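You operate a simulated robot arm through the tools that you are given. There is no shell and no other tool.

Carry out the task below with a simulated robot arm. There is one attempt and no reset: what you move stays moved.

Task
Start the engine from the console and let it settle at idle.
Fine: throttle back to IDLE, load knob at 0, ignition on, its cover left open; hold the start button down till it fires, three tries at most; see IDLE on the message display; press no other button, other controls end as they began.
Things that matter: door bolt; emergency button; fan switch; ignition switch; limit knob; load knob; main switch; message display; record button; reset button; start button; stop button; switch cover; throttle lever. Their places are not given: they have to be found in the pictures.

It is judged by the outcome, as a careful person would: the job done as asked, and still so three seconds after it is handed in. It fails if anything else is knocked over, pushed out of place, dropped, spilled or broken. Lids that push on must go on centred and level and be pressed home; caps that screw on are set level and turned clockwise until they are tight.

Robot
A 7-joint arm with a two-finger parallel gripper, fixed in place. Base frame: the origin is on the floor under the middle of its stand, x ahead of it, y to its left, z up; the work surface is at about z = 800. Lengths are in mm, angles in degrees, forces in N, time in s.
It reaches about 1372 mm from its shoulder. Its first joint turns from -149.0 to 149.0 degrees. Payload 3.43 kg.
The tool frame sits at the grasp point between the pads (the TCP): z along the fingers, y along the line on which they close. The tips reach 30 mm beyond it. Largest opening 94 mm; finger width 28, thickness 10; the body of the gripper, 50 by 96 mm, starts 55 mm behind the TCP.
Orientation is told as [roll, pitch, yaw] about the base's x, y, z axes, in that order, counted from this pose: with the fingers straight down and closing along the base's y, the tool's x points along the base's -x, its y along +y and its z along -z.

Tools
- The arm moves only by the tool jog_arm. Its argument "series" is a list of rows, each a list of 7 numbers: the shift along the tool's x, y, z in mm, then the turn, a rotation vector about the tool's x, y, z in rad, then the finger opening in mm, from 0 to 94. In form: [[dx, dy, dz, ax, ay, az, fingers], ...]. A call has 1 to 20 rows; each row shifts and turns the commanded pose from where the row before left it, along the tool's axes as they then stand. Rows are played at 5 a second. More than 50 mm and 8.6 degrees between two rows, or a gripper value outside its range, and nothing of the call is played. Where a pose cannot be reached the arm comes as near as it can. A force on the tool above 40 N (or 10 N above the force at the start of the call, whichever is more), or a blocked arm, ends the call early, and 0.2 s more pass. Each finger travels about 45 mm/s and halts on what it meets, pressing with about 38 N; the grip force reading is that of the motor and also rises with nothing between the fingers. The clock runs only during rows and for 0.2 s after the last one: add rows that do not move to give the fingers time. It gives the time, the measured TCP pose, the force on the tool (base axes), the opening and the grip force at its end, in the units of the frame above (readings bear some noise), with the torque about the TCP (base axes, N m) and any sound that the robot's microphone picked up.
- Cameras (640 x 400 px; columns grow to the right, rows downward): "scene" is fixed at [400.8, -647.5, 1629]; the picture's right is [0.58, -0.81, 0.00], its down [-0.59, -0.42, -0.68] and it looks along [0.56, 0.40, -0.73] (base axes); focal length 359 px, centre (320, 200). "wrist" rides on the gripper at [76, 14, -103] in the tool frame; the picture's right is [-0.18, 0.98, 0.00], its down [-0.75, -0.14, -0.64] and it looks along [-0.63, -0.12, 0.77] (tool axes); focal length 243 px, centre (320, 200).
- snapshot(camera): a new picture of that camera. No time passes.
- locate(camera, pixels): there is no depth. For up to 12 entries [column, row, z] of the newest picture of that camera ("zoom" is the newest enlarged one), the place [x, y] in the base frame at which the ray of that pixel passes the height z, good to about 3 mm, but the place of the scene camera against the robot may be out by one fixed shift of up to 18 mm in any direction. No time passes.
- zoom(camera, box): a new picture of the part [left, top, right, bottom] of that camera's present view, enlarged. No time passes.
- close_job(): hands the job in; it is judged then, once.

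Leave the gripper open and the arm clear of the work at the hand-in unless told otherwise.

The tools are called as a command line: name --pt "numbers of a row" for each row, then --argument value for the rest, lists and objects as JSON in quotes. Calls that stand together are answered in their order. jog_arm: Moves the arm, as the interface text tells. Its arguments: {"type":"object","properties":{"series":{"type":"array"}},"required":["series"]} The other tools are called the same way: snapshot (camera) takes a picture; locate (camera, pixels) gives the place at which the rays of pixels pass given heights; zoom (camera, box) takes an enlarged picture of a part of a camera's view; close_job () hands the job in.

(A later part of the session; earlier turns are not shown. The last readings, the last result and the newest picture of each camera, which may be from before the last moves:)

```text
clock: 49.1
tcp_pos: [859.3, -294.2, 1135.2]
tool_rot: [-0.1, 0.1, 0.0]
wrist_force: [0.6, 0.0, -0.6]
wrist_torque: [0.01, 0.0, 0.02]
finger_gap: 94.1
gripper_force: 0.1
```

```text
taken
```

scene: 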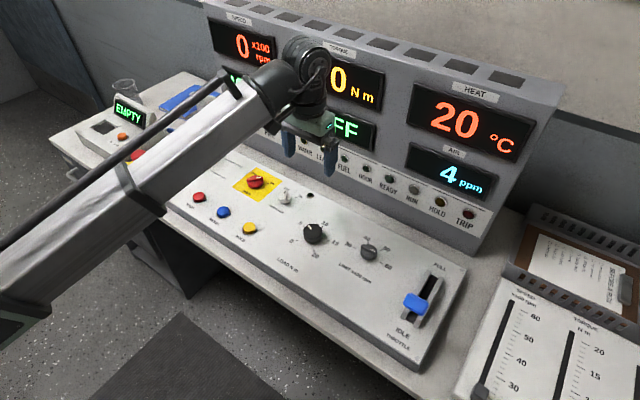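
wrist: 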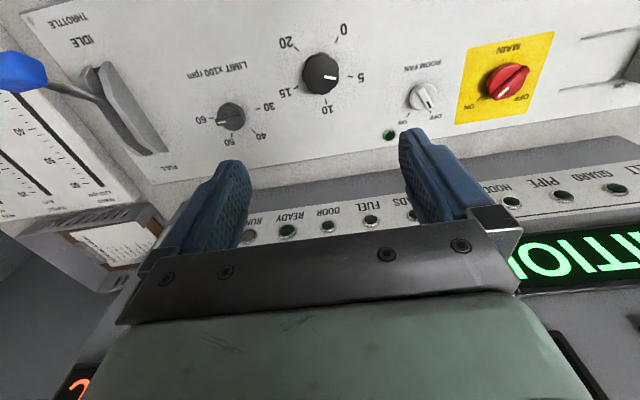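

The load knob sits at column 320 – aligned in y. I zoom in to find its centre and pointer precisely.

zoom --camera "wrist" --box '[240, 20, 400, 120]'

```text
4.00 times, centred on (320, 70) of wrist
```

zoom: 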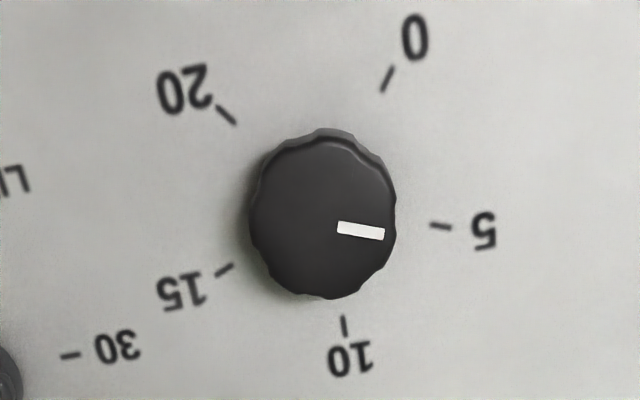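

Pointer reads just under 5; 0 is about 65° counter-clockwise (seen from above). I shift 4 mm forward, pre-turn the gripper clockwise 32° so the later turn stays centred, then come down to TCP z ≈ 905 over the knob.

jog_arm --pt "-4 0 0 0 0 0.05 94" --pt "0 0 0 0 0 0.1 94" --pt "0 0 0 0 0 0.12 94" --pt "0 0 0 0 0 0.12 94" --pt "0 0 0 0 0 0.1 94" --pt "0 0 0 0 0 0.07 94" --pt "0 0 5 0 0 0 94" --pt "0 0 12 0 0 0 94" --pt "0 0 20 0 0 0 94" --pt "0 0 25 0 0 0 94" --pt "0 0 30 0 0 0 94" --pt "0 0 30 0 0 0 94" --pt "0 0 30 0 0 0 94" --pt "0 0 25 0 0 0 94" --pt "0 0 20 0 0 0 94" --pt "0 0 15 0 0 0 94" --pt "0 0 10 0 0 0 94" --pt "0 0 8 0 0 0 94" --pt "0 0 0 0 0 0 94"

snapshot --camera "wrist"

zoom --camera "scene" --box '[240, 130, 400, 290]'

```text
clock: 53.1
tcp_pos: [862.5, -294.0, 906.1]
tool_rot: [-0.2, 0.2, -32.2]
wrist_force: [0.2, -0.4, 0.2]
wrist_torque: [-0.02, -0.01, 0.0]
finger_gap: 94.1
gripper_force: 0.1
```

```text
taken
```

wrist: 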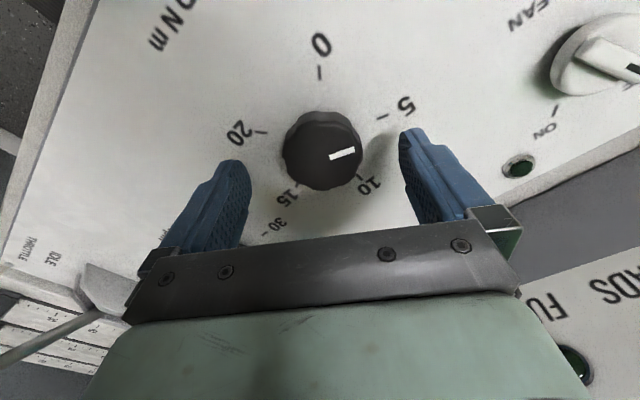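

```text
2.50 times, centred on (320, 210) of scene
```

zoom: 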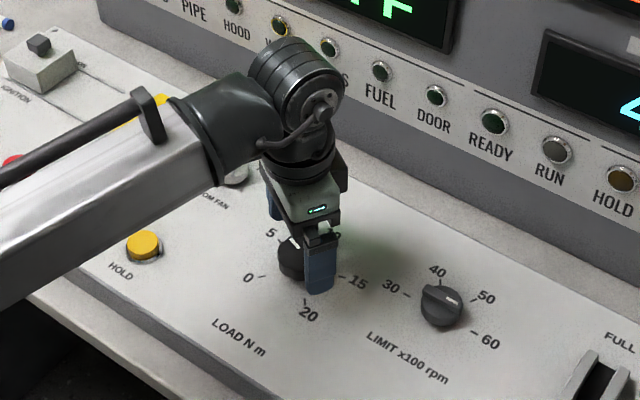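

The knob is nicely between the fingers (centre ≈ (323,150)). I shift 2 mm, lower another 18 mm slowly (tips ≈ 858), then look before closing.

jog_arm --pt "0 2 3 0 0 0 94" --pt "0 0 5 0 0 0 94" --pt "0 0 5 0 0 0 94" --pt "0 0 3 0 0 0 94" --pt "0 0 2 0 0 0 94" --pt "0 0 0 0 0 0 94"

snapshot --camera "wrist"

zoom --camera "scene" --box '[280, 200, 360, 280]'

```text
clock: 54.5
tcp_pos: [863.9, -294.8, 888.0]
tool_rot: [-0.2, 0.1, -32.2]
wrist_force: [-0.5, 0.1, 0.1]
wrist_torque: [-0.02, 0.03, 0.02]
finger_gap: 94.0
gripper_force: 0.1
```

```text
taken
```

wrist: 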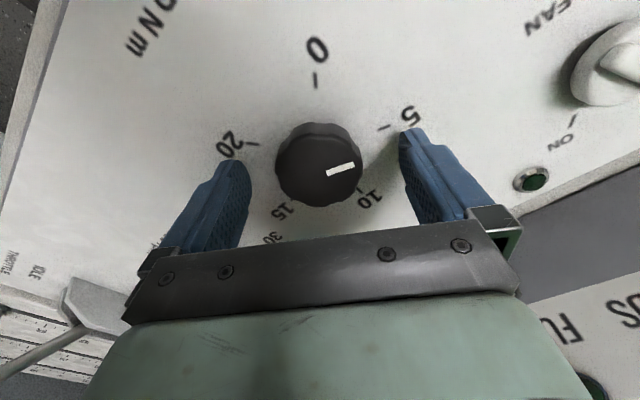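

```text
5.00 times, centred on (320, 240) of scene
```

zoom: 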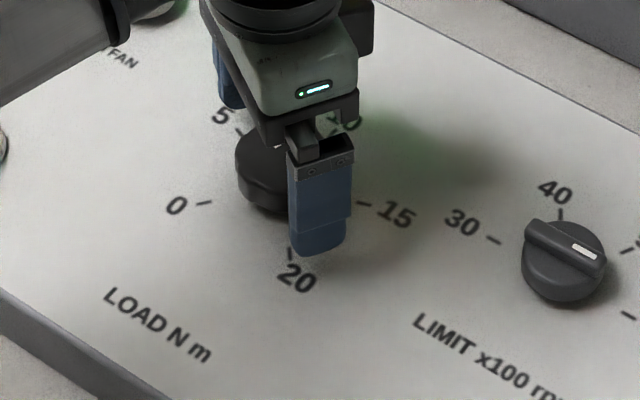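

Aligned. I lower 4 mm more and close on the knob, without turning yet.

jog_arm --pt "0 0 2 0 0 0 94" --pt "0 0 2 0 0 0 94" --pt "0 0 0 0 0 0 70" --pt "0 0 0 0 0 0 50" --pt "0 0 0 0 0 0 30" --pt "0 0 0 0 0 0 30" --pt "0 0 0 0 0 0 30" --pt "0 0 0 0 0 0 30"

snapshot --camera "wrist"

```text
clock: 56.3
tcp_pos: [864.2, -293.1, 883.4]
tool_rot: [-0.2, 0.2, -32.2]
wrist_force: [-5.5, -8.3, -1.4]
wrist_torque: [-0.34, 0.12, -0.04]
finger_gap: 51.1
gripper_force: 45.0
```

```text
taken
```

wrist: 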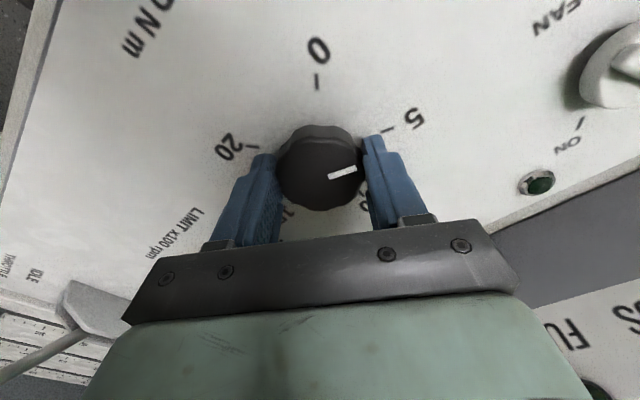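

Gripped at 51 mm. I ease 1.5 mm sideways to relieve the side force and turn the knob counter-clockwise (tool -z rotation) about 30° first.

jog_arm --pt "0 -1.5 0 0 0 0 30" --pt "0 0 0 0 0 -0.05 30" --pt "0 0 0 0 0 -0.08 30" --pt "0 0 0 0 0 -0.1 30" --pt "0 0 0 0 0 -0.1 30" --pt "0 0 0 0 0 -0.1 30" --pt "0 0 0 0 0 -0.07 30" --pt "0 0 0 0 0 0 30"

snapshot --camera "wrist"

```text
clock: 58.1
tcp_pos: [863.3, -294.5, 883.7]
tool_rot: [-0.1, 0.2, -3.4]
wrist_force: [-2.8, 0.3, -2.9]
wrist_torque: [0.55, -0.88, 0.02]
finger_gap: 51.1
gripper_force: 44.8
```

```text
taken
```

wrist: 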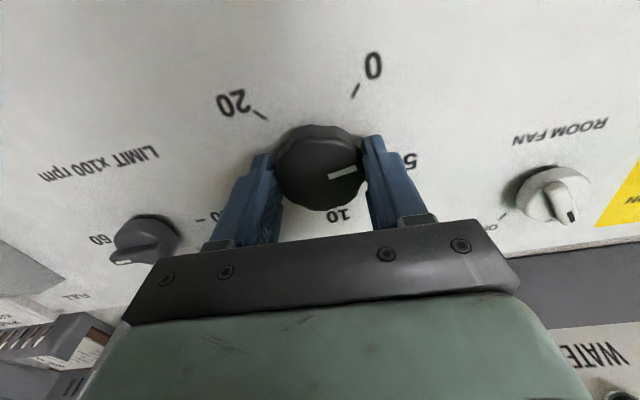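

The knob turns with the gripper. I continue about 33° more toward 0.

jog_arm --pt "0 0 0 0 0 -0.05 30" --pt "0 0 0 0 0 -0.08 30" --pt "0 0 0 0 0 -0.1 30" --pt "0 0 0 0 0 -0.1 30" --pt "0 0 0 0 0 -0.1 30" --pt "0 0 0 0 0 -0.1 30" --pt "0 0 0 0 0 -0.05 30" --pt "0 0 0 0 0 0 30"

snapshot --camera "wrist"

zoom --camera "wrist" --box '[240, 20, 440, 220]'

```text
clock: 59.9
tcp_pos: [863.7, -295.4, 883.7]
tool_rot: [-0.1, 0.3, 29.7]
wrist_force: [-9.0, -18.4, 5.0]
wrist_torque: [-0.06, -0.24, 0.0]
finger_gap: 51.1
gripper_force: 45.5
```

```text
taken
```

wrist: 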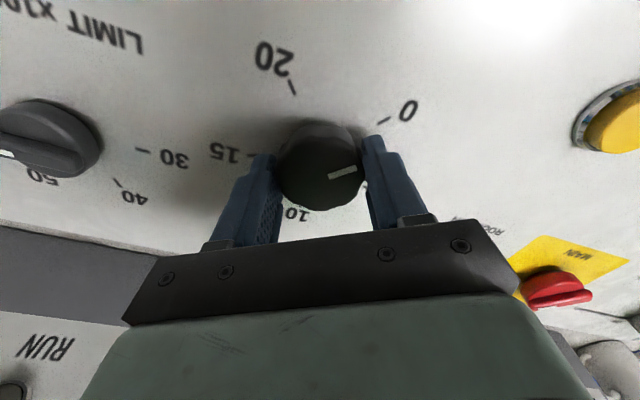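

```text
2.00 times, centred on (340, 120) of wrist
```

zoom: 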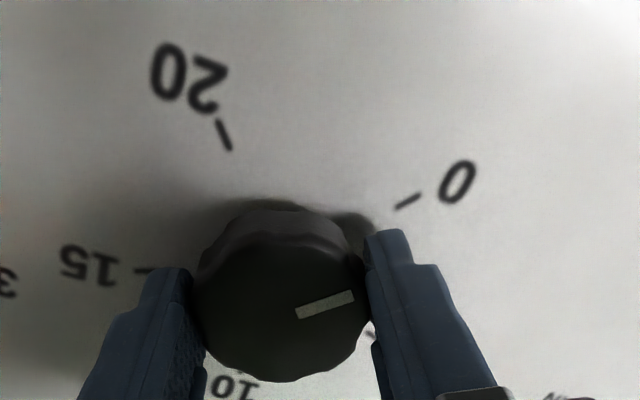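

About 4° remain to 0 (the pointer is nearly in line with the 0 tick). I relieve the side force and turn another ~5°.

jog_arm --pt "1 -0.7 0 0 0 0 30" --pt "1 -0.7 0 0 0 0 30" --pt "0 0 0 0 0 -0.04 30" --pt "0 0 0 0 0 -0.04 30" --pt "0 0 0 0 0 0 30" --pt "0 0 0 0 0 0 30"

snapshot --camera "wrist"

zoom --camera "wrist" --box '[240, 20, 440, 220]'

```text
clock: 61.3
tcp_pos: [863.6, -296.9, 883.7]
tool_rot: [0.0, 0.1, 34.3]
wrist_force: [9.8, -2.8, 7.6]
wrist_torque: [-0.4, 0.05, -0.01]
finger_gap: 51.5
gripper_force: 45.1
```

```text
taken
```

wrist: 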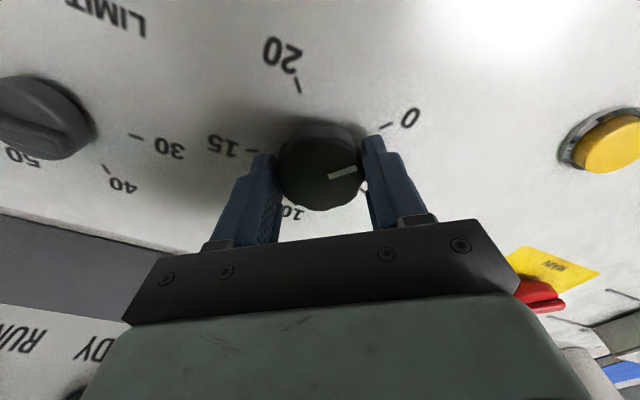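

```text
2.00 times, centred on (340, 120) of wrist
```

zoom: 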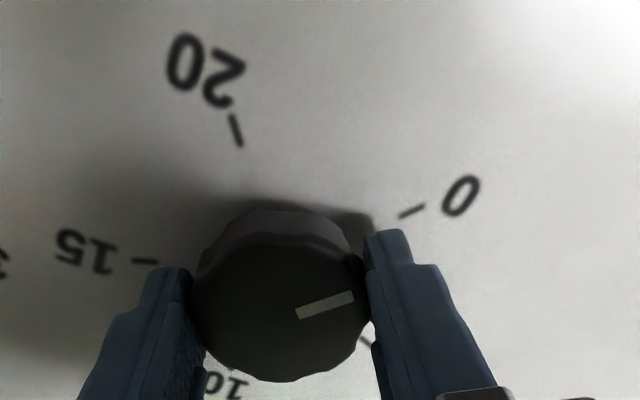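

Turned 66.5° in all. I release, rise and turn the gripper back square so I can read the knob from straight.

jog_arm --pt "0 0 0 0 0 0 60" --pt "0 0 0 0 0 0 94" --pt "0 0 0 0 0 0 94" --pt "0 0 0 0 0 0 94" --pt "0 0 -5 0 0 0 94" --pt "0 0 -12 0 0 0 94" --pt "0 0 -20 0 0 0 94" --pt "0 0 -25 0 0 0.08 94" --pt "0 0 -25 0 0 0.12 94" --pt "0 0 -25 0 0 0.12 94" --pt "0 0 -25 0 0 0.12 94" --pt "0 0 -20 0 0 0.1 94" --pt "0 0 -12 0 0 0.06 94" --pt "0 0 -6 0 0 0 94" --pt "0 0 0 0 0 0 94" --pt "0 0 0 0 0 0 94"

snapshot --camera "wrist"

zoom --camera "wrist" --box '[240, 20, 400, 120]'

```text
clock: 64.7
tcp_pos: [863.5, -295.9, 1059.0]
tool_rot: [-0.1, 0.3, -0.1]
wrist_force: [0.0, 0.2, -0.1]
wrist_torque: [0.02, 0.0, -0.01]
finger_gap: 94.1
gripper_force: 0.1
```

```text
taken
```

wrist: 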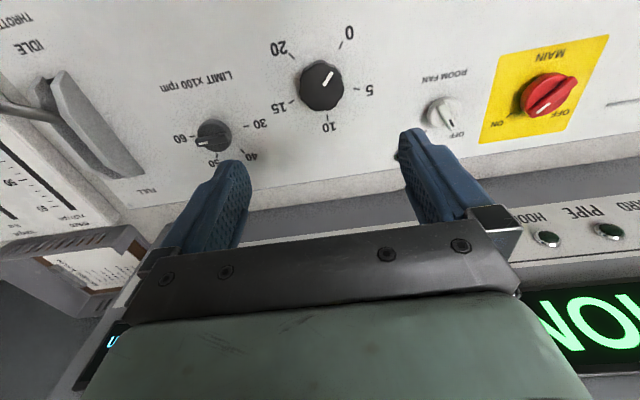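

```text
4.00 times, centred on (320, 70) of wrist
```

zoom: 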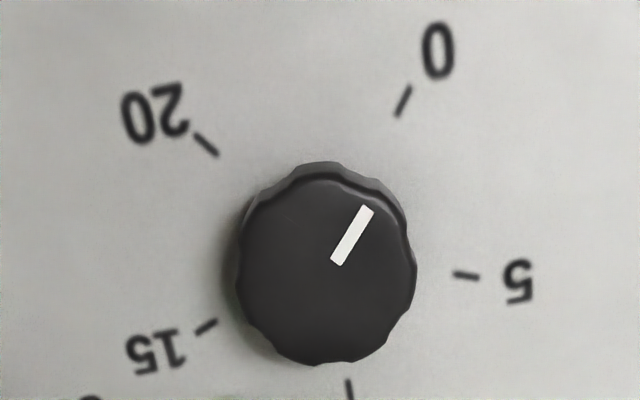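

The pointer lines up with the 0 tick (within about 1°). Load is at 0. Next the ignition cover at about (927,164): I travel along y to near it, at this height.

jog_arm --pt "0 4 0 0 0 0 94" --pt "0 10 0 0 0 0 94" --pt "0 18 0 0 0 0 94" --pt "0 26 0 0 0 0 94" --pt "0 30 0 0 0 0 94" --pt "-1 34 0 0 0 0 94" --pt "-2 34 0 0 0 0 94" --pt "-2 34 0 0 0 0 94" --pt "-2 34 0 0 0 0 94" --pt "-2 34 0 0 0 0 94" --pt "-2 34 0 0 0 0 94" --pt "-2 34 0 0 0 0 94" --pt "-2 34 0 0 0 0 94" --pt "-1 30 0 0 0 0 94" --pt "0 26 0 0 0 0 94" --pt "0 20 0 0 0 0 94" --pt "0 14 0 0 0 0 94" --pt "0 8 0 0 0 0 94" --pt "0 4 0 0 0 0 94" --pt "0 0 0 0 0 0 94"

snapshot --camera "wrist"

zoom --camera "wrist" --box '[200, 0, 440, 150]'

```text
clock: 68.9
tcp_pos: [878.0, 164.5, 1057.8]
tool_rot: [-0.1, 0.3, -0.1]
wrist_force: [-0.3, -0.2, 0.9]
wrist_torque: [0.0, 0.0, -0.02]
finger_gap: 93.7
gripper_force: 0.1
```

```text
taken
```

wrist: 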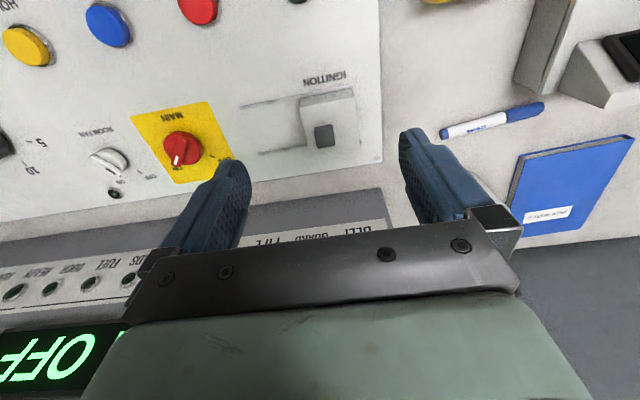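

```text
2.67 times, centred on (320, 75) of wrist
```

zoom: 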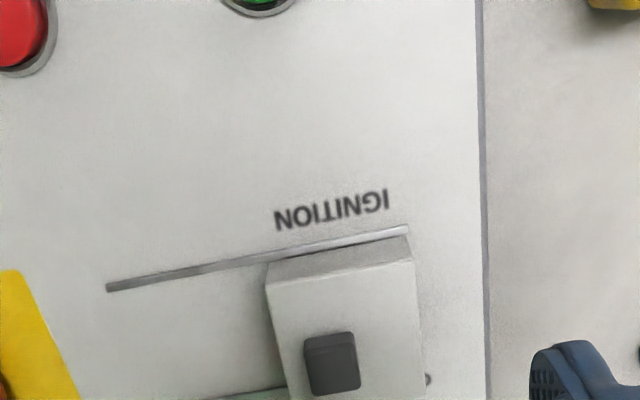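

The cover is a white box with a small grey knob (324,136) ≈ (927,159, top ≈ 893), and rails running to -y. I go above the knob and down to TCP z ≈ 960 for a close look.

jog_arm --pt "-4 -1 2 0 0 0 94" --pt "-8 -1 6 0 0 0 94" --pt "-12 -1 12 0 0 0 80" --pt "-12 -1 16 0 0 0 70" --pt "-8 -1 18 0 0 0 60" --pt "-5 0 18 0 0 0 60" --pt "0 0 14 0 0 0 60" --pt "0 0 8 0 0 0 60" --pt "0 0 4 0 0 0 60" --pt "0 0 0 0 0 0 60" --pt "0 0 0 0 0 0 60"

snapshot --camera "wrist"

zoom --camera "scene" --box '[160, 80, 260, 180]'

```text
clock: 71.3
tcp_pos: [928.4, 159.1, 959.5]
tool_rot: [0.0, 0.2, -0.1]
wrist_force: [0.7, 0.4, -0.7]
wrist_torque: [0.04, 0.0, 0.03]
finger_gap: 60.1
gripper_force: 0.1
```

```text
taken
```

wrist: 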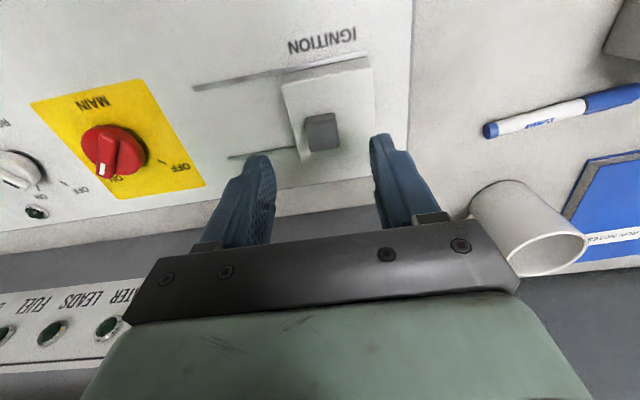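

```text
4.00 times, centred on (210, 130) of scene
```

zoom: 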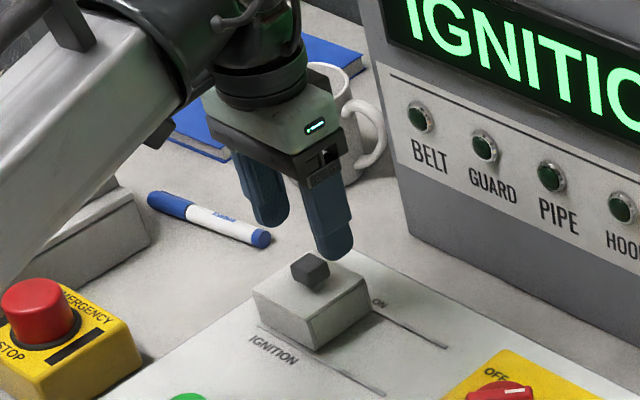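

The knob is centred between the fingers (column 320). I come down 46 mm so the tips overlap the knob's top by about 10 mm, then look.

jog_arm --pt "0 0 4 0 0 0 60" --pt "0 0 8 0 0 0 60" --pt "0 0 10 0 0 0 60" --pt "0 0 10 0 0 0 60" --pt "0 0 8 0 0 0 60" --pt "0 0 4 0 0 0 60" --pt "0 0 2 0 0 0 60" --pt "0 0 0 0 0 0 60"

snapshot --camera "wrist"

zoom --camera "scene" --box '[160, 80, 260, 180]'

```text
clock: 73.1
tcp_pos: [927.9, 160.9, 914.0]
tool_rot: [-0.1, 0.2, 0.0]
wrist_force: [-0.2, 1.2, -0.2]
wrist_torque: [-0.02, 0.01, 0.01]
finger_gap: 59.8
gripper_force: 0.0
```

```text
taken
```

wrist: 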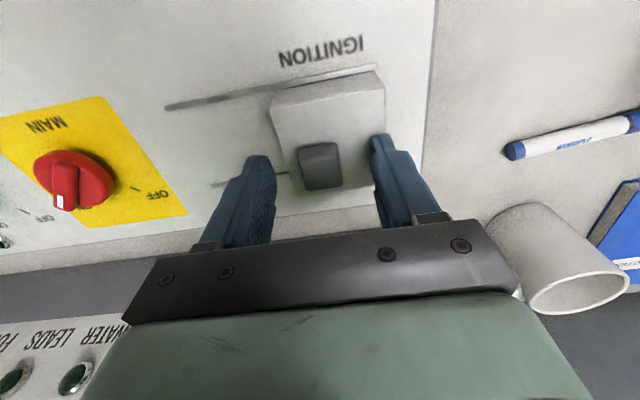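

```text
4.00 times, centred on (210, 130) of scene
```

zoom: 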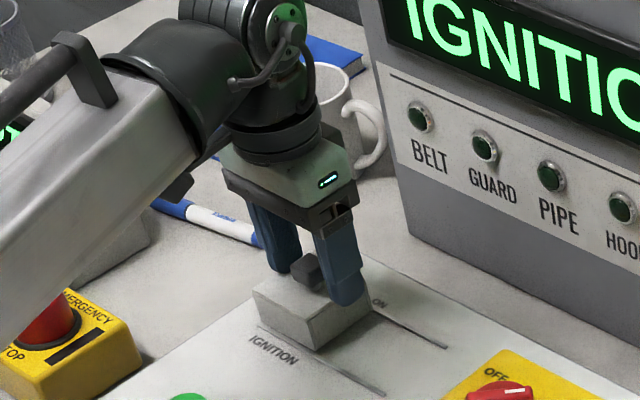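

The fingers straddle the knob. I close gently and read the gap.

jog_arm --pt "0 0 0 0 0 0 45" --pt "0 0 0 0 0 0 30" --pt "0 0 0 0 0 0 15" --pt "0 0 0 0 0 0 15" --pt "0 0 0 0 0 0 15"

snapshot --camera "wrist"

```text
clock: 74.3
tcp_pos: [928.0, 161.4, 913.6]
tool_rot: [0.0, 0.1, 0.0]
wrist_force: [0.6, 2.8, -0.2]
wrist_torque: [0.21, -0.02, 0.17]
finger_gap: 22.1
gripper_force: 45.4
```

```text
taken
```

wrist: 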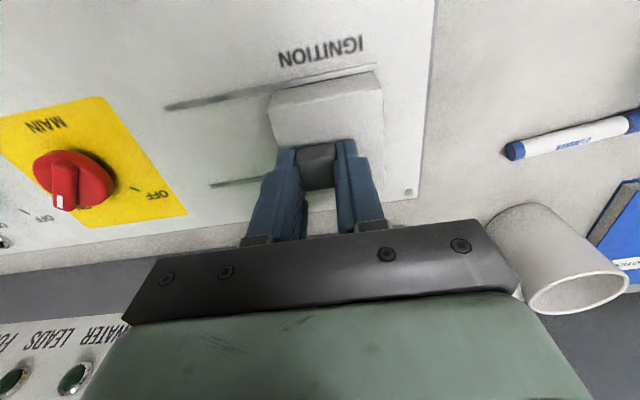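

Gripped on the knob (22 mm). I slide the cover along its rails toward -y, 60 mm in gentle steps.

jog_arm --pt "0 -2 0 0 0 0 15" --pt "0 -4 0 0 0 0 15" --pt "0 -6 0 0 0 0 15" --pt "0 -8 0 0 0 0 15" --pt "0 -8 0 0 0 0 15" --pt "0 -8 0 0 0 0 15" --pt "0 -8 0 0 0 0 15" --pt "0 -8 0 0 0 0 15" --pt "0 -5 0 0 0 0 15" --pt "0 -3 0 0 0 0 15" --pt "0 0 0 0 0 0 15"

snapshot --camera "wrist"

zoom --camera "scene" --box '[160, 80, 260, 180]'

```text
clock: 76.7
tcp_pos: [928.0, 99.9, 913.5]
tool_rot: [-0.1, 0.2, -0.1]
wrist_force: [1.0, 0.2, 0.2]
wrist_torque: [0.13, 1.34, 0.17]
finger_gap: 21.7
gripper_force: 45.5
```

```text
taken
```

wrist: 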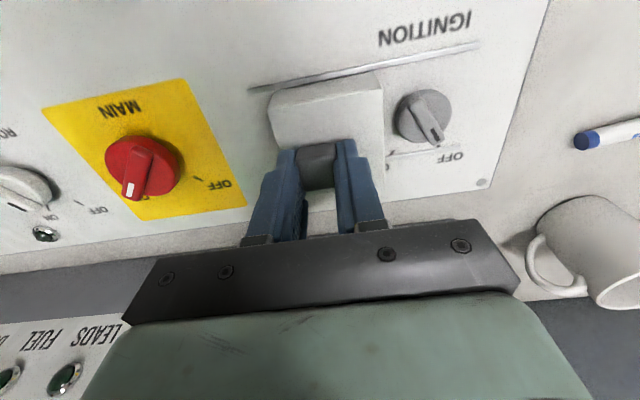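

```text
4.00 times, centred on (210, 130) of scene
```

zoom: 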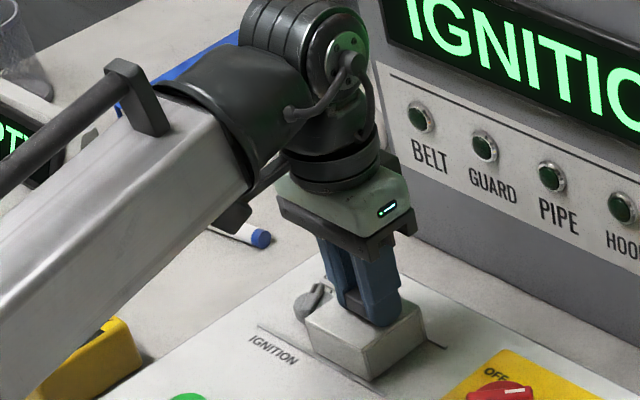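

The ignition switch, a rotary one, appears at (424,115), its bar pointing to OFF. The cover can go a little further; I slide it until its stop.

jog_arm --pt "0 -2 0 0 0 0 15" --pt "0 -3 0 0 0 0 15" --pt "0 -3 0 0 0 0 15" --pt "0 -3 0 0 0 0 15" --pt "0 -3 0 0 0 0 15" --pt "0 -2 0 0 0 0 15" --pt "0 -2 0 0 0 0 15" --pt "0 0 0 0 0 0 15"

snapshot --camera "wrist"

```text
clock: 78.5
tcp_pos: [928.7, 86.3, 914.2]
tool_rot: [0.3, 0.1, 0.1]
wrist_force: [3.3, 39.6, 5.1]
wrist_torque: [0.05, 0.4, -0.24]
finger_gap: 22.0
gripper_force: 45.1
```

```text
taken
```

wrist: 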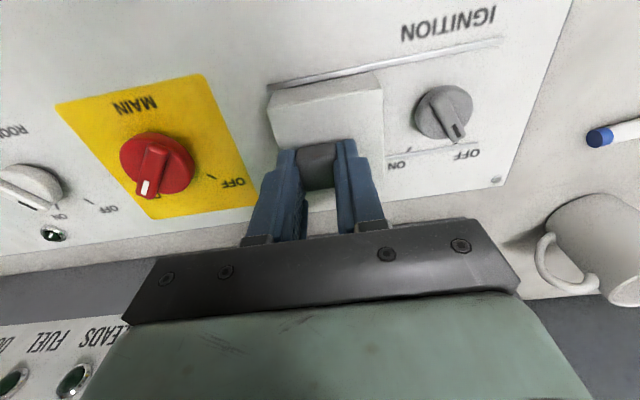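

The cover is at its open stop (40 N). I relax 4 mm, open the fingers, and rise straight up, then check that the cover stays.

jog_arm --pt "0 2 0 0 0 0 15" --pt "0 2 0 0 0 0 15" --pt "0 0 0 0 0 0 30" --pt "0 0 0 0 0 0 45" --pt "0 0 0 0 0 0 45" --pt "0 0 -4 0 0 0 45" --pt "0 0 -10 0 0 0 45" --pt "0 0 -16 0 0 0 45" --pt "0 0 -18 0 0 0 45" --pt "0 0 -18 0 0 0 45" --pt "0 0 -12 0 0 0 45" --pt "0 0 -6 0 0 0 45" --pt "0 0 0 0 0 0 45"

snapshot --camera "wrist"

zoom --camera "wrist" --box '[220, 0, 480, 160]'

snapshot --camera "scene"

```text
clock: 81.3
tcp_pos: [927.9, 85.6, 998.1]
tool_rot: [-0.1, 0.2, -0.1]
wrist_force: [-0.1, -0.4, -0.1]
wrist_torque: [0.0, -0.01, -0.03]
finger_gap: 45.1
gripper_force: 0.0
```

```text
taken
```

wrist: 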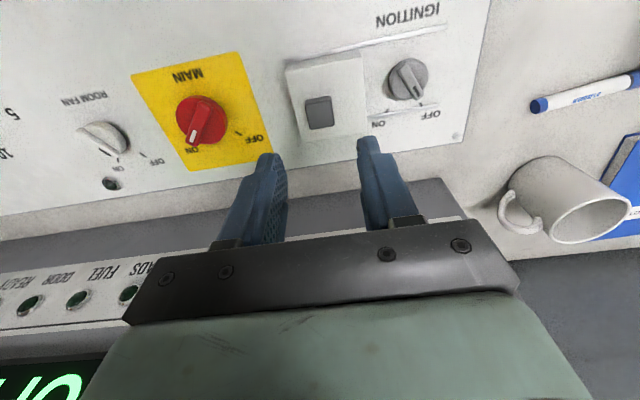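

```text
2.46 times, centred on (350, 80) of wrist
```

zoom: 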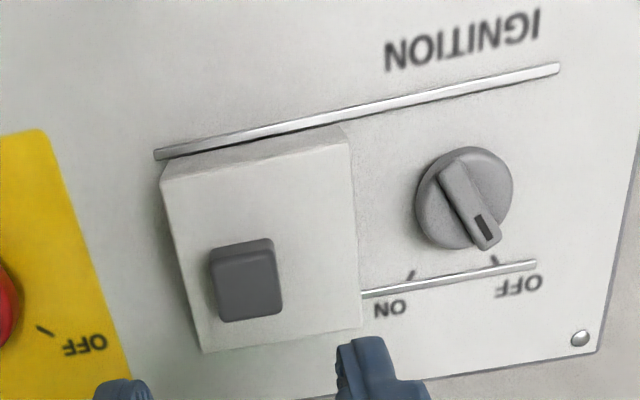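

```text
taken
```

scene: 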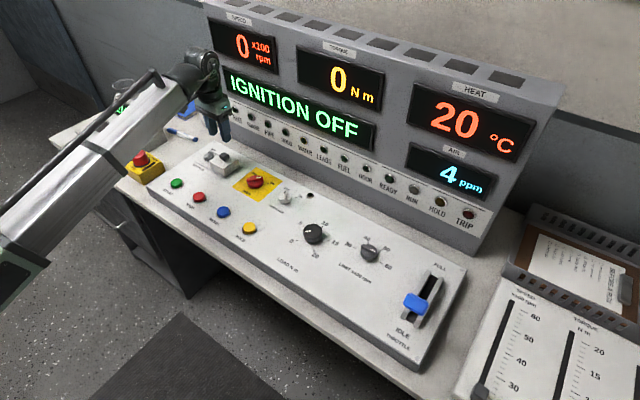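

The cover stays open. The ignition pointer is at OFF. I locate the ticks, the knob and its pointer in the enlarged picture.

locate --camera "zoom" --pixels '[[410, 275, 845], [494, 260, 845], [465, 200, 865], [487, 242, 870], [452, 168, 870], [418, 190, 850], [513, 190, 850], [465, 148, 850], [580, 338, 845], [245, 275, 893]]'

```text
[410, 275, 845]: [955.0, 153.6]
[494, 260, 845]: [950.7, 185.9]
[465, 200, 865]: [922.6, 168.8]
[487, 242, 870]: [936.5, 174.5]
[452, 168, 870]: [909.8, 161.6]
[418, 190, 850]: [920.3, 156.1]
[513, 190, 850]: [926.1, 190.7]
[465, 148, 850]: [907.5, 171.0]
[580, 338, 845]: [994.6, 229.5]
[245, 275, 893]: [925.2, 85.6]
```

Ignition switch centre ≈ (926,169); pointer ≈ +28° from +x toward +y (OFF), ON is about 60° clockwise. I move above it, turn the gripper to +28° to match the bar, and set a 42 mm opening.

jog_arm --pt "0.5 3 0 0 0 0 42" --pt "0.5 8 0 0 0 -0.04 42" --pt "0.5 14 0 0 0 -0.08 42" --pt "0.5 18 0 0 0 -0.1 42"

```text
clock: 82.3
tcp_pos: [925.2, 129.1, 998.7]
tool_rot: [0.1, 0.2, 12.6]
wrist_force: [-0.1, 1.1, -0.9]
wrist_torque: [0.01, -0.04, -0.02]
finger_gap: 41.9
gripper_force: 0.1
```

I finish the translation (1, 40) mm and the rest of the turn.

jog_arm --pt "-1.5 6 0 0 0 0 42" --pt "-2.5 10 0 0 0 0 42" --pt "-2.7 11 0 0 0 0 42" --pt "-2 8 0 0 0 0 42" --pt "-1 3.8 0 0 0 0 42" --pt "0 0 0 0 0 -0.06 42" --pt "0 0 0 0 0 -0.09 42" --pt "0 0 0 0 0 -0.08 42" --pt "0 0 0 0 0 -0.04 42" --pt "0 0 0 0 0 0 42"

snapshot --camera "wrist"

zoom --camera "wrist" --box '[220, 30, 420, 190]'

```text
clock: 84.5
tcp_pos: [924.9, 169.7, 997.0]
tool_rot: [-0.1, 0.2, 28.1]
wrist_force: [-0.2, 0.3, 0.1]
wrist_torque: [-0.03, -0.01, -0.01]
finger_gap: 41.9
gripper_force: 0.1
```

```text
taken
```

wrist: 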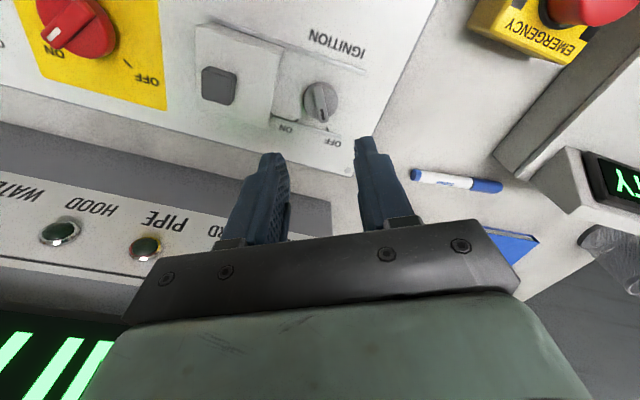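

```text
2.50 times, centred on (320, 110) of wrist
```

zoom: 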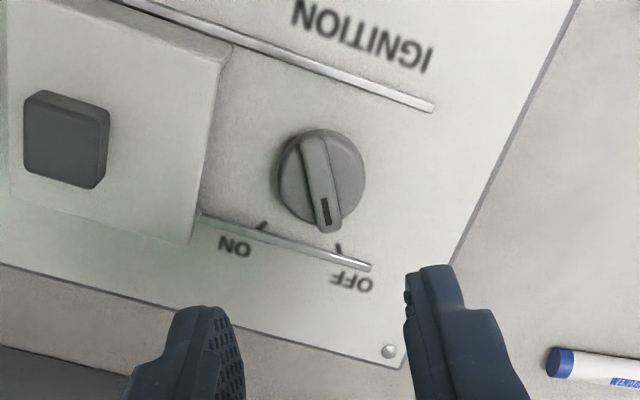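

The bar is exactly in line with the gripper and centred. I descend about 97 mm (tips ≈ 870) and look.

jog_arm --pt "0 0 4 0 0 0 42" --pt "0 0 10 0 0 0 42" --pt "0 0 16 0 0 0 42" --pt "0 0 18 0 0 0 42" --pt "0 0 18 0 0 0 42" --pt "0 0 14 0 0 0 42" --pt "0 0 9 0 0 0 42" --pt "0 0 5 0 0 0 42" --pt "0 0 3 0 0 0 42" --pt "0 0 0 0 0 0 42"

snapshot --camera "wrist"

snapshot --camera "scene"

zoom --camera "scene" --box '[170, 110, 250, 190]'

```text
clock: 86.7
tcp_pos: [923.7, 168.4, 900.2]
tool_rot: [-0.2, 0.2, 28.1]
wrist_force: [-0.7, -0.1, 0.1]
wrist_torque: [0.02, -0.05, -0.02]
finger_gap: 42.0
gripper_force: 0.0
```

```text
taken
```

wrist: 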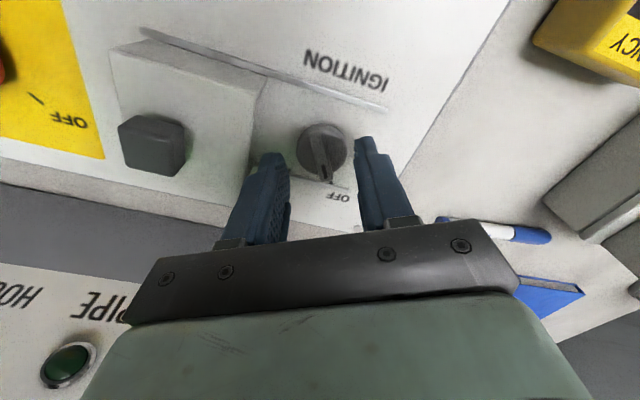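

```text
taken
```

scene: 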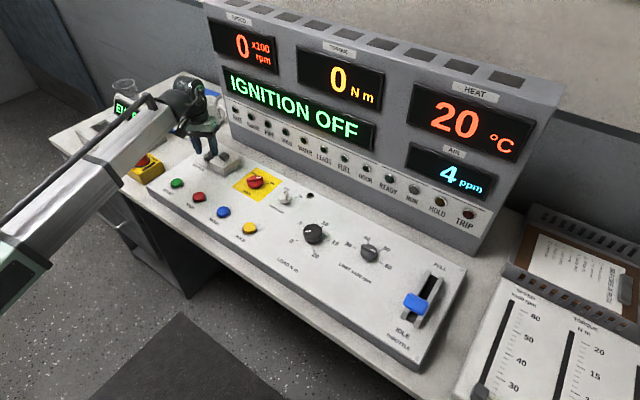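

```text
5.00 times, centred on (210, 150) of scene
```

zoom: 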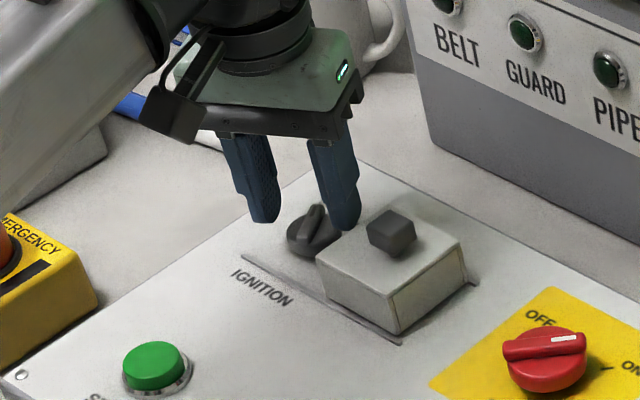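

The bar stands between the fingers. I lower 11 mm more and close on it.

jog_arm --pt "0 0 3 0 0 0 42" --pt "0 0 4 0 0 0 42" --pt "0 0 3 0 0 0 42" --pt "0 0 1 0 0 0 42" --pt "0 0 0 0 0 0 30" --pt "0 0 0 0 0 0 15" --pt "0 0 0 0 0 0 5" --pt "0 0 0 0 0 0 5" --pt "0 0 0 0 0 0 5"

snapshot --camera "wrist"

zoom --camera "scene" --box '[170, 110, 250, 190]'

```text
clock: 88.7
tcp_pos: [922.7, 169.4, 888.8]
tool_rot: [0.0, 0.0, 28.0]
wrist_force: [-6.0, 8.2, 0.0]
wrist_torque: [0.34, 0.12, -0.01]
finger_gap: 32.1
gripper_force: 45.0
```

```text
taken
```

wrist: 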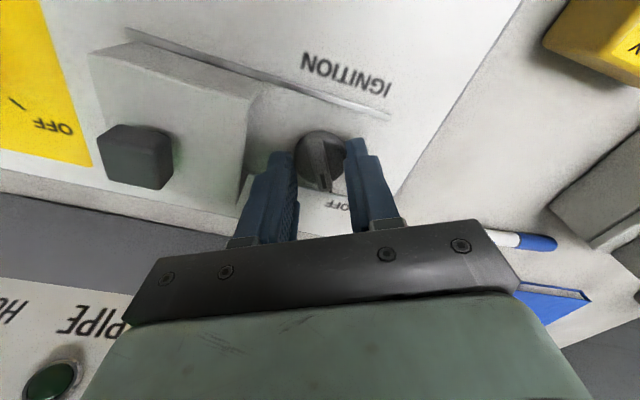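

```text
5.00 times, centred on (210, 150) of scene
```

zoom: 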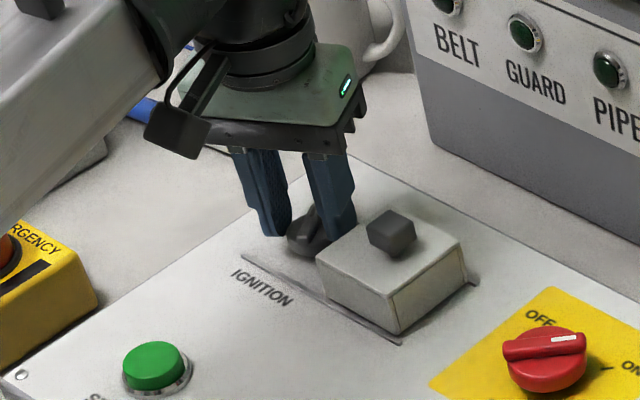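

The fingers hold the switch's round body (32 mm). I relieve the side force and turn clockwise (tool +z) 20° first to see whether it follows.

jog_arm --pt "0 1.5 0 0 0 0 5" --pt "0 0 0 0 0 0.05 5" --pt "0 0 0 0 0 0.1 5" --pt "0 0 0 0 0 0.1 5" --pt "0 0 0 0 0 0.1 5" --pt "0 0 0 0 0 0 5"

snapshot --camera "wrist"

zoom --camera "wrist" --box '[240, 90, 400, 220]'

```text
clock: 90.1
tcp_pos: [923.6, 170.2, 889.1]
tool_rot: [-0.3, 0.2, 7.7]
wrist_force: [-1.9, -1.2, -2.7]
wrist_torque: [-0.02, 0.09, -0.01]
finger_gap: 31.8
gripper_force: 44.9
```

```text
taken
```

wrist: 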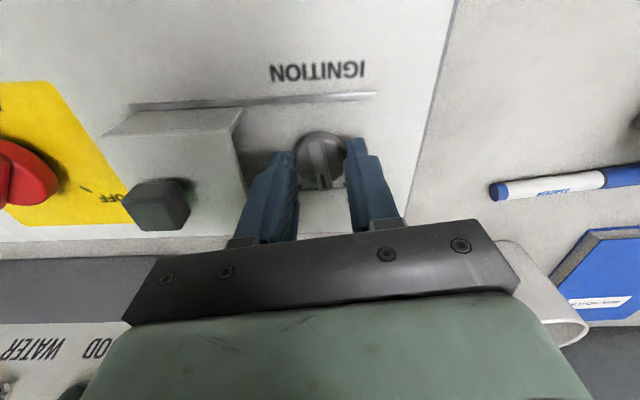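

```text
3.08 times, centred on (320, 155) of wrist
```

zoom: 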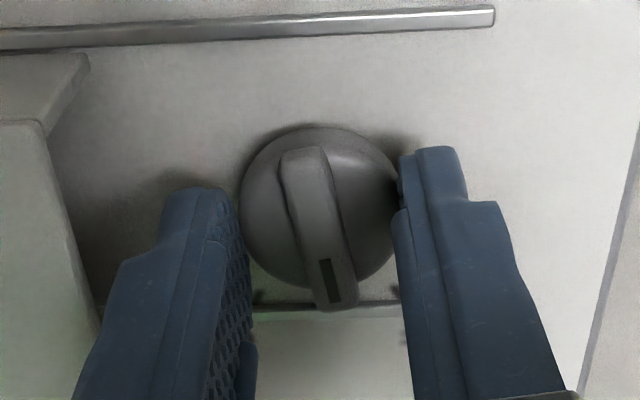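

It follows. I turn a further ~41° to ON.

jog_arm --pt "0 0 0 0 0 0.05 5" --pt "0 0 0 0 0 0.1 5" --pt "0 0 0 0 0 0.1 5" --pt "0 0 0 0 0 0.1 5" --pt "0 0 0 0 0 0.1 5" --pt "0 0 0 0 0 0.1 5" --pt "0 0 0 0 0 0.1 5" --pt "0 0 0 0 0 0.06 5" --pt "0 0 0 0 0 0 5" --pt "0 0 0 0 0 0 5"

snapshot --camera "wrist"

zoom --camera "wrist" --box '[240, 90, 400, 220]'

snapshot --camera "scene"

```text
clock: 92.3
tcp_pos: [923.0, 170.3, 888.4]
tool_rot: [-0.2, 0.1, -32.8]
wrist_force: [-8.2, 5.4, -2.6]
wrist_torque: [0.05, 0.09, 0.15]
finger_gap: 31.7
gripper_force: 44.9
```

```text
taken
```

wrist: 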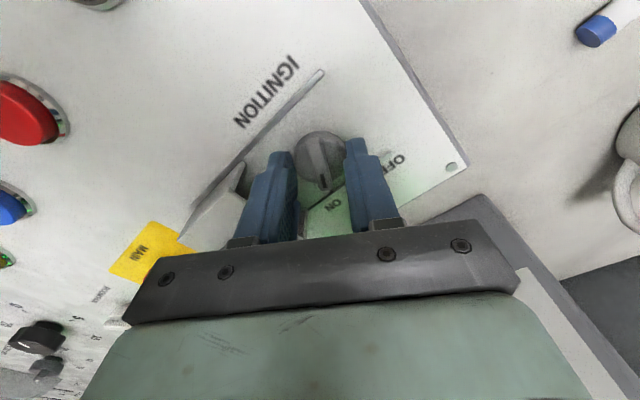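

```text
3.08 times, centred on (320, 155) of wrist
```

zoom: 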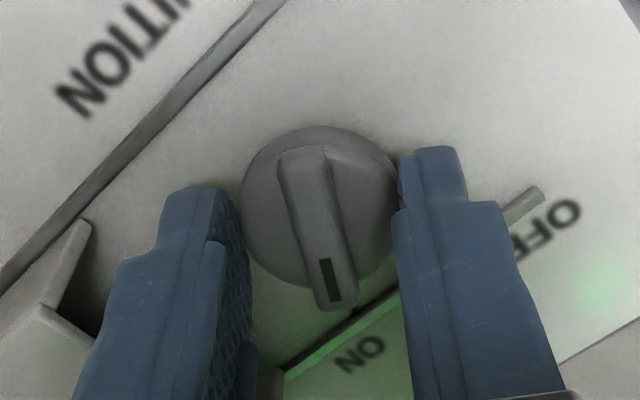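

```text
taken
```

scene: 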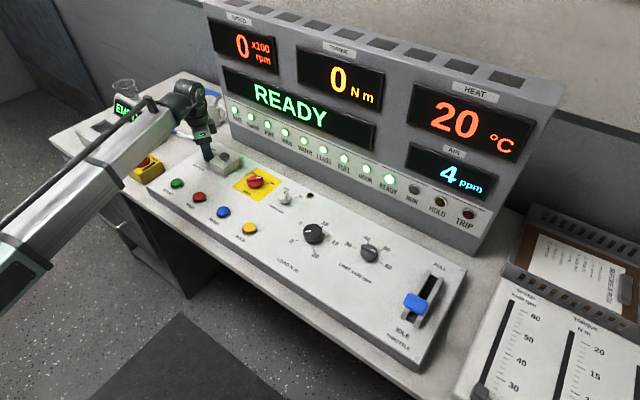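

The display now reads READY and the lamps are lit; the ignition points to ON. I open a little, rise straight up to about z = 1000 and turn the gripper square again.

jog_arm --pt "0 0 0 0 0 0 38" --pt "0 0 0 0 0 0 44" --pt "0 0 0 0 0 0 44" --pt "0 0 -4 0 0 0 44" --pt "0 0 -10 0 0 0 44" --pt "0 0 -16 0 0 0 44" --pt "0 0 -20 0 0 0 44" --pt "0 0 -20 0 0 -0.05 44" --pt "0 0 -18 0 0 -0.1 44" --pt "0 0 -14 0 0 -0.12 44" --pt "0 0 -8 0 0 -0.12 44" --pt "0 0 -3 0 0 -0.1 44" --pt "0 0 0 0 0 -0.08 44" --pt "0 0 0 0 0 0 44" --pt "0 0 0 0 0 0 44"

snapshot --camera "wrist"

snapshot --camera "scene"

```text
clock: 95.5
tcp_pos: [925.6, 169.5, 1002.4]
tool_rot: [-0.1, 0.2, -0.2]
wrist_force: [-0.3, 0.2, -0.2]
wrist_torque: [0.01, -0.02, 0.06]
finger_gap: 44.1
gripper_force: 0.1
```

```text
taken
```

wrist: 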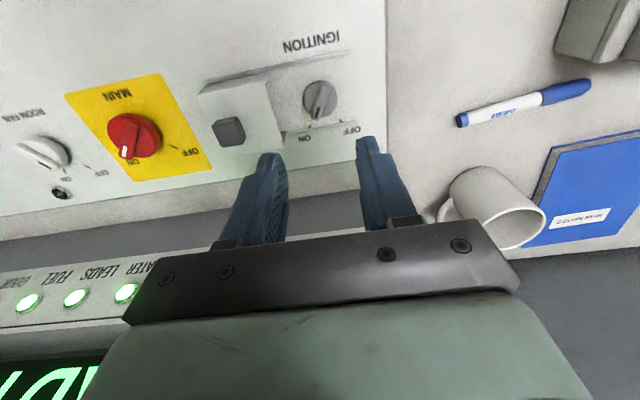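

```text
taken
```

scene: 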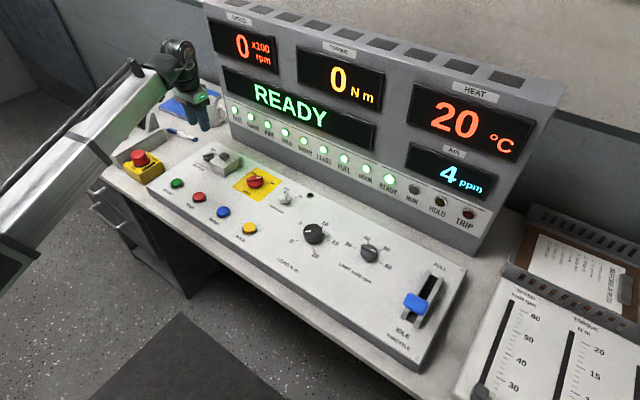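

READY persists. Now to the green START button at about (780,163): I close the fingers and move back slowly 110 mm in x, then look.

jog_arm --pt "3 0 0 0 0 0 30" --pt "6 0 0 0 0 0 15" --pt "10 0 0 0 0 0 0" --pt "12 0 0 0 0 0 0" --pt "12 0 0 0 0 0 0" --pt "12 0 0 0 0 0 0" --pt "12 0 0 0 0 0 0" --pt "12 0 0 0 0 0 0" --pt "12 0 0 0 0 0 0" --pt "10 0 0 0 0 0 0" --pt "6 0 0 0 0 0 0" --pt "3 0 0 0 0 0 0" --pt "0 0 0 0 0 0 0" --pt "0 0 0 0 0 0 0"

snapshot --camera "wrist"

snapshot --camera "scene"

```text
clock: 98.5
tcp_pos: [813.7, 170.8, 1003.6]
tool_rot: [-0.2, 0.2, -0.2]
wrist_force: [-0.4, -0.5, -0.3]
wrist_torque: [0.02, -0.02, 0.0]
finger_gap: 0.0
gripper_force: 33.1
```

```text
taken
```

wrist: 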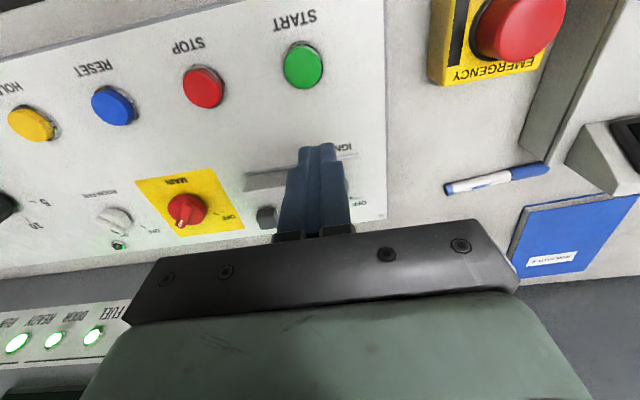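

```text
taken
```

scene: 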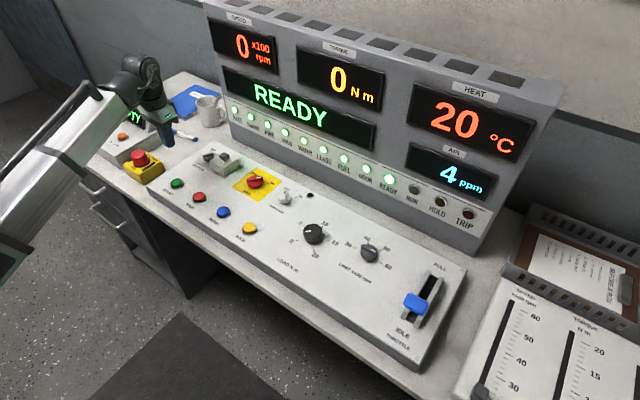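

START is at (303,66). I locate it, and the emergency and stop buttons for clearance.

locate --camera "wrist" --pixels '[[303, 66, 862], [303, 66, 855], [203, 87, 862], [520, 28, 900], [266, 216, 893]]'

zoom --camera "wrist" --box '[240, 20, 400, 120]'

```text
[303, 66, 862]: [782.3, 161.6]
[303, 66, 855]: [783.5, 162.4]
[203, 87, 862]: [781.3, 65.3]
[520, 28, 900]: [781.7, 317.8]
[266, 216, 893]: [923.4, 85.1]
```

```text
4.00 times, centred on (320, 70) of wrist
```

zoom: 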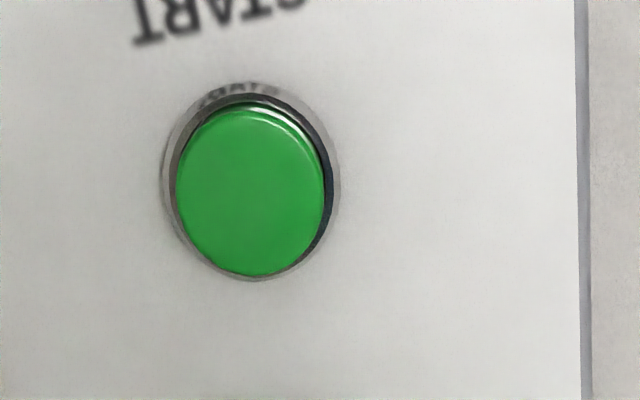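

START is at about (785,161.5). I go above it and descend to TCP z ≈ 910 (tips ≈ 880), slowly.

jog_arm --pt "3 -1 0 0 0 0 0" --pt "6 -2 0 0 0 0 0" --pt "8 -3 0 0 0 0 0" --pt "7 -2 0 0 0 0 0" --pt "4 -1 0 0 0 0 0" --pt "1 0 3 0 0 0 0" --pt "0 0 7 0 0 0 0" --pt "0 0 10 0 0 0 0" --pt "0 0 12 0 0 0 0" --pt "0 0 12 0 0 0 0" --pt "0 0 12 0 0 0 0" --pt "0 0 12 0 0 0 0" --pt "0 0 11 0 0 0 0" --pt "0 0 8 0 0 0 0" --pt "0 0 4 0 0 0 0" --pt "0 0 2 0 0 0 0" --pt "0 0 0 0 0 0 0" --pt "0 0 0 0 0 0 0"

snapshot --camera "wrist"

zoom --camera "scene" --box '[130, 120, 230, 220]'

```text
clock: 102.3
tcp_pos: [784.6, 161.1, 909.3]
tool_rot: [-0.1, 0.2, -0.1]
wrist_force: [-0.1, -0.4, -0.4]
wrist_torque: [-0.03, -0.03, 0.02]
finger_gap: 0.0
gripper_force: 33.4
```

```text
taken
```

wrist: 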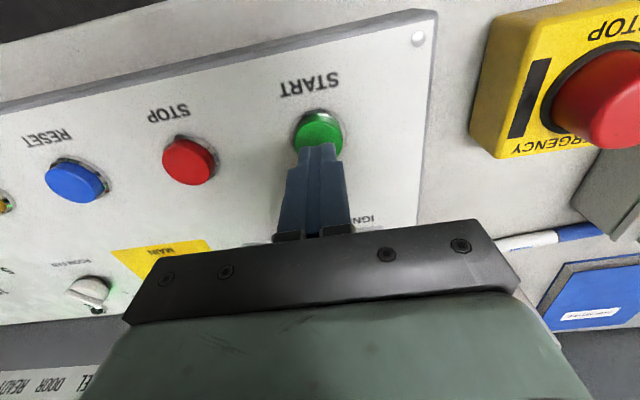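

```text
4.00 times, centred on (180, 170) of scene
```

zoom: 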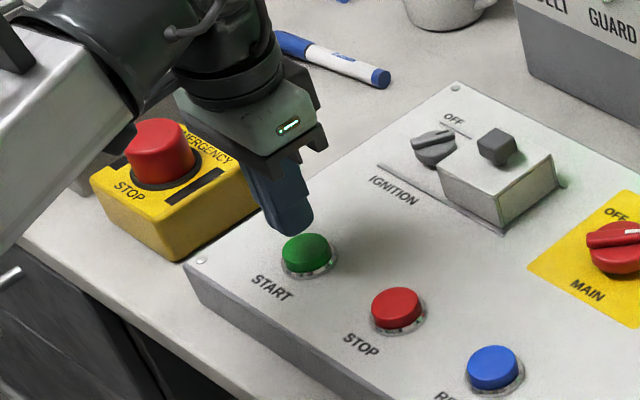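

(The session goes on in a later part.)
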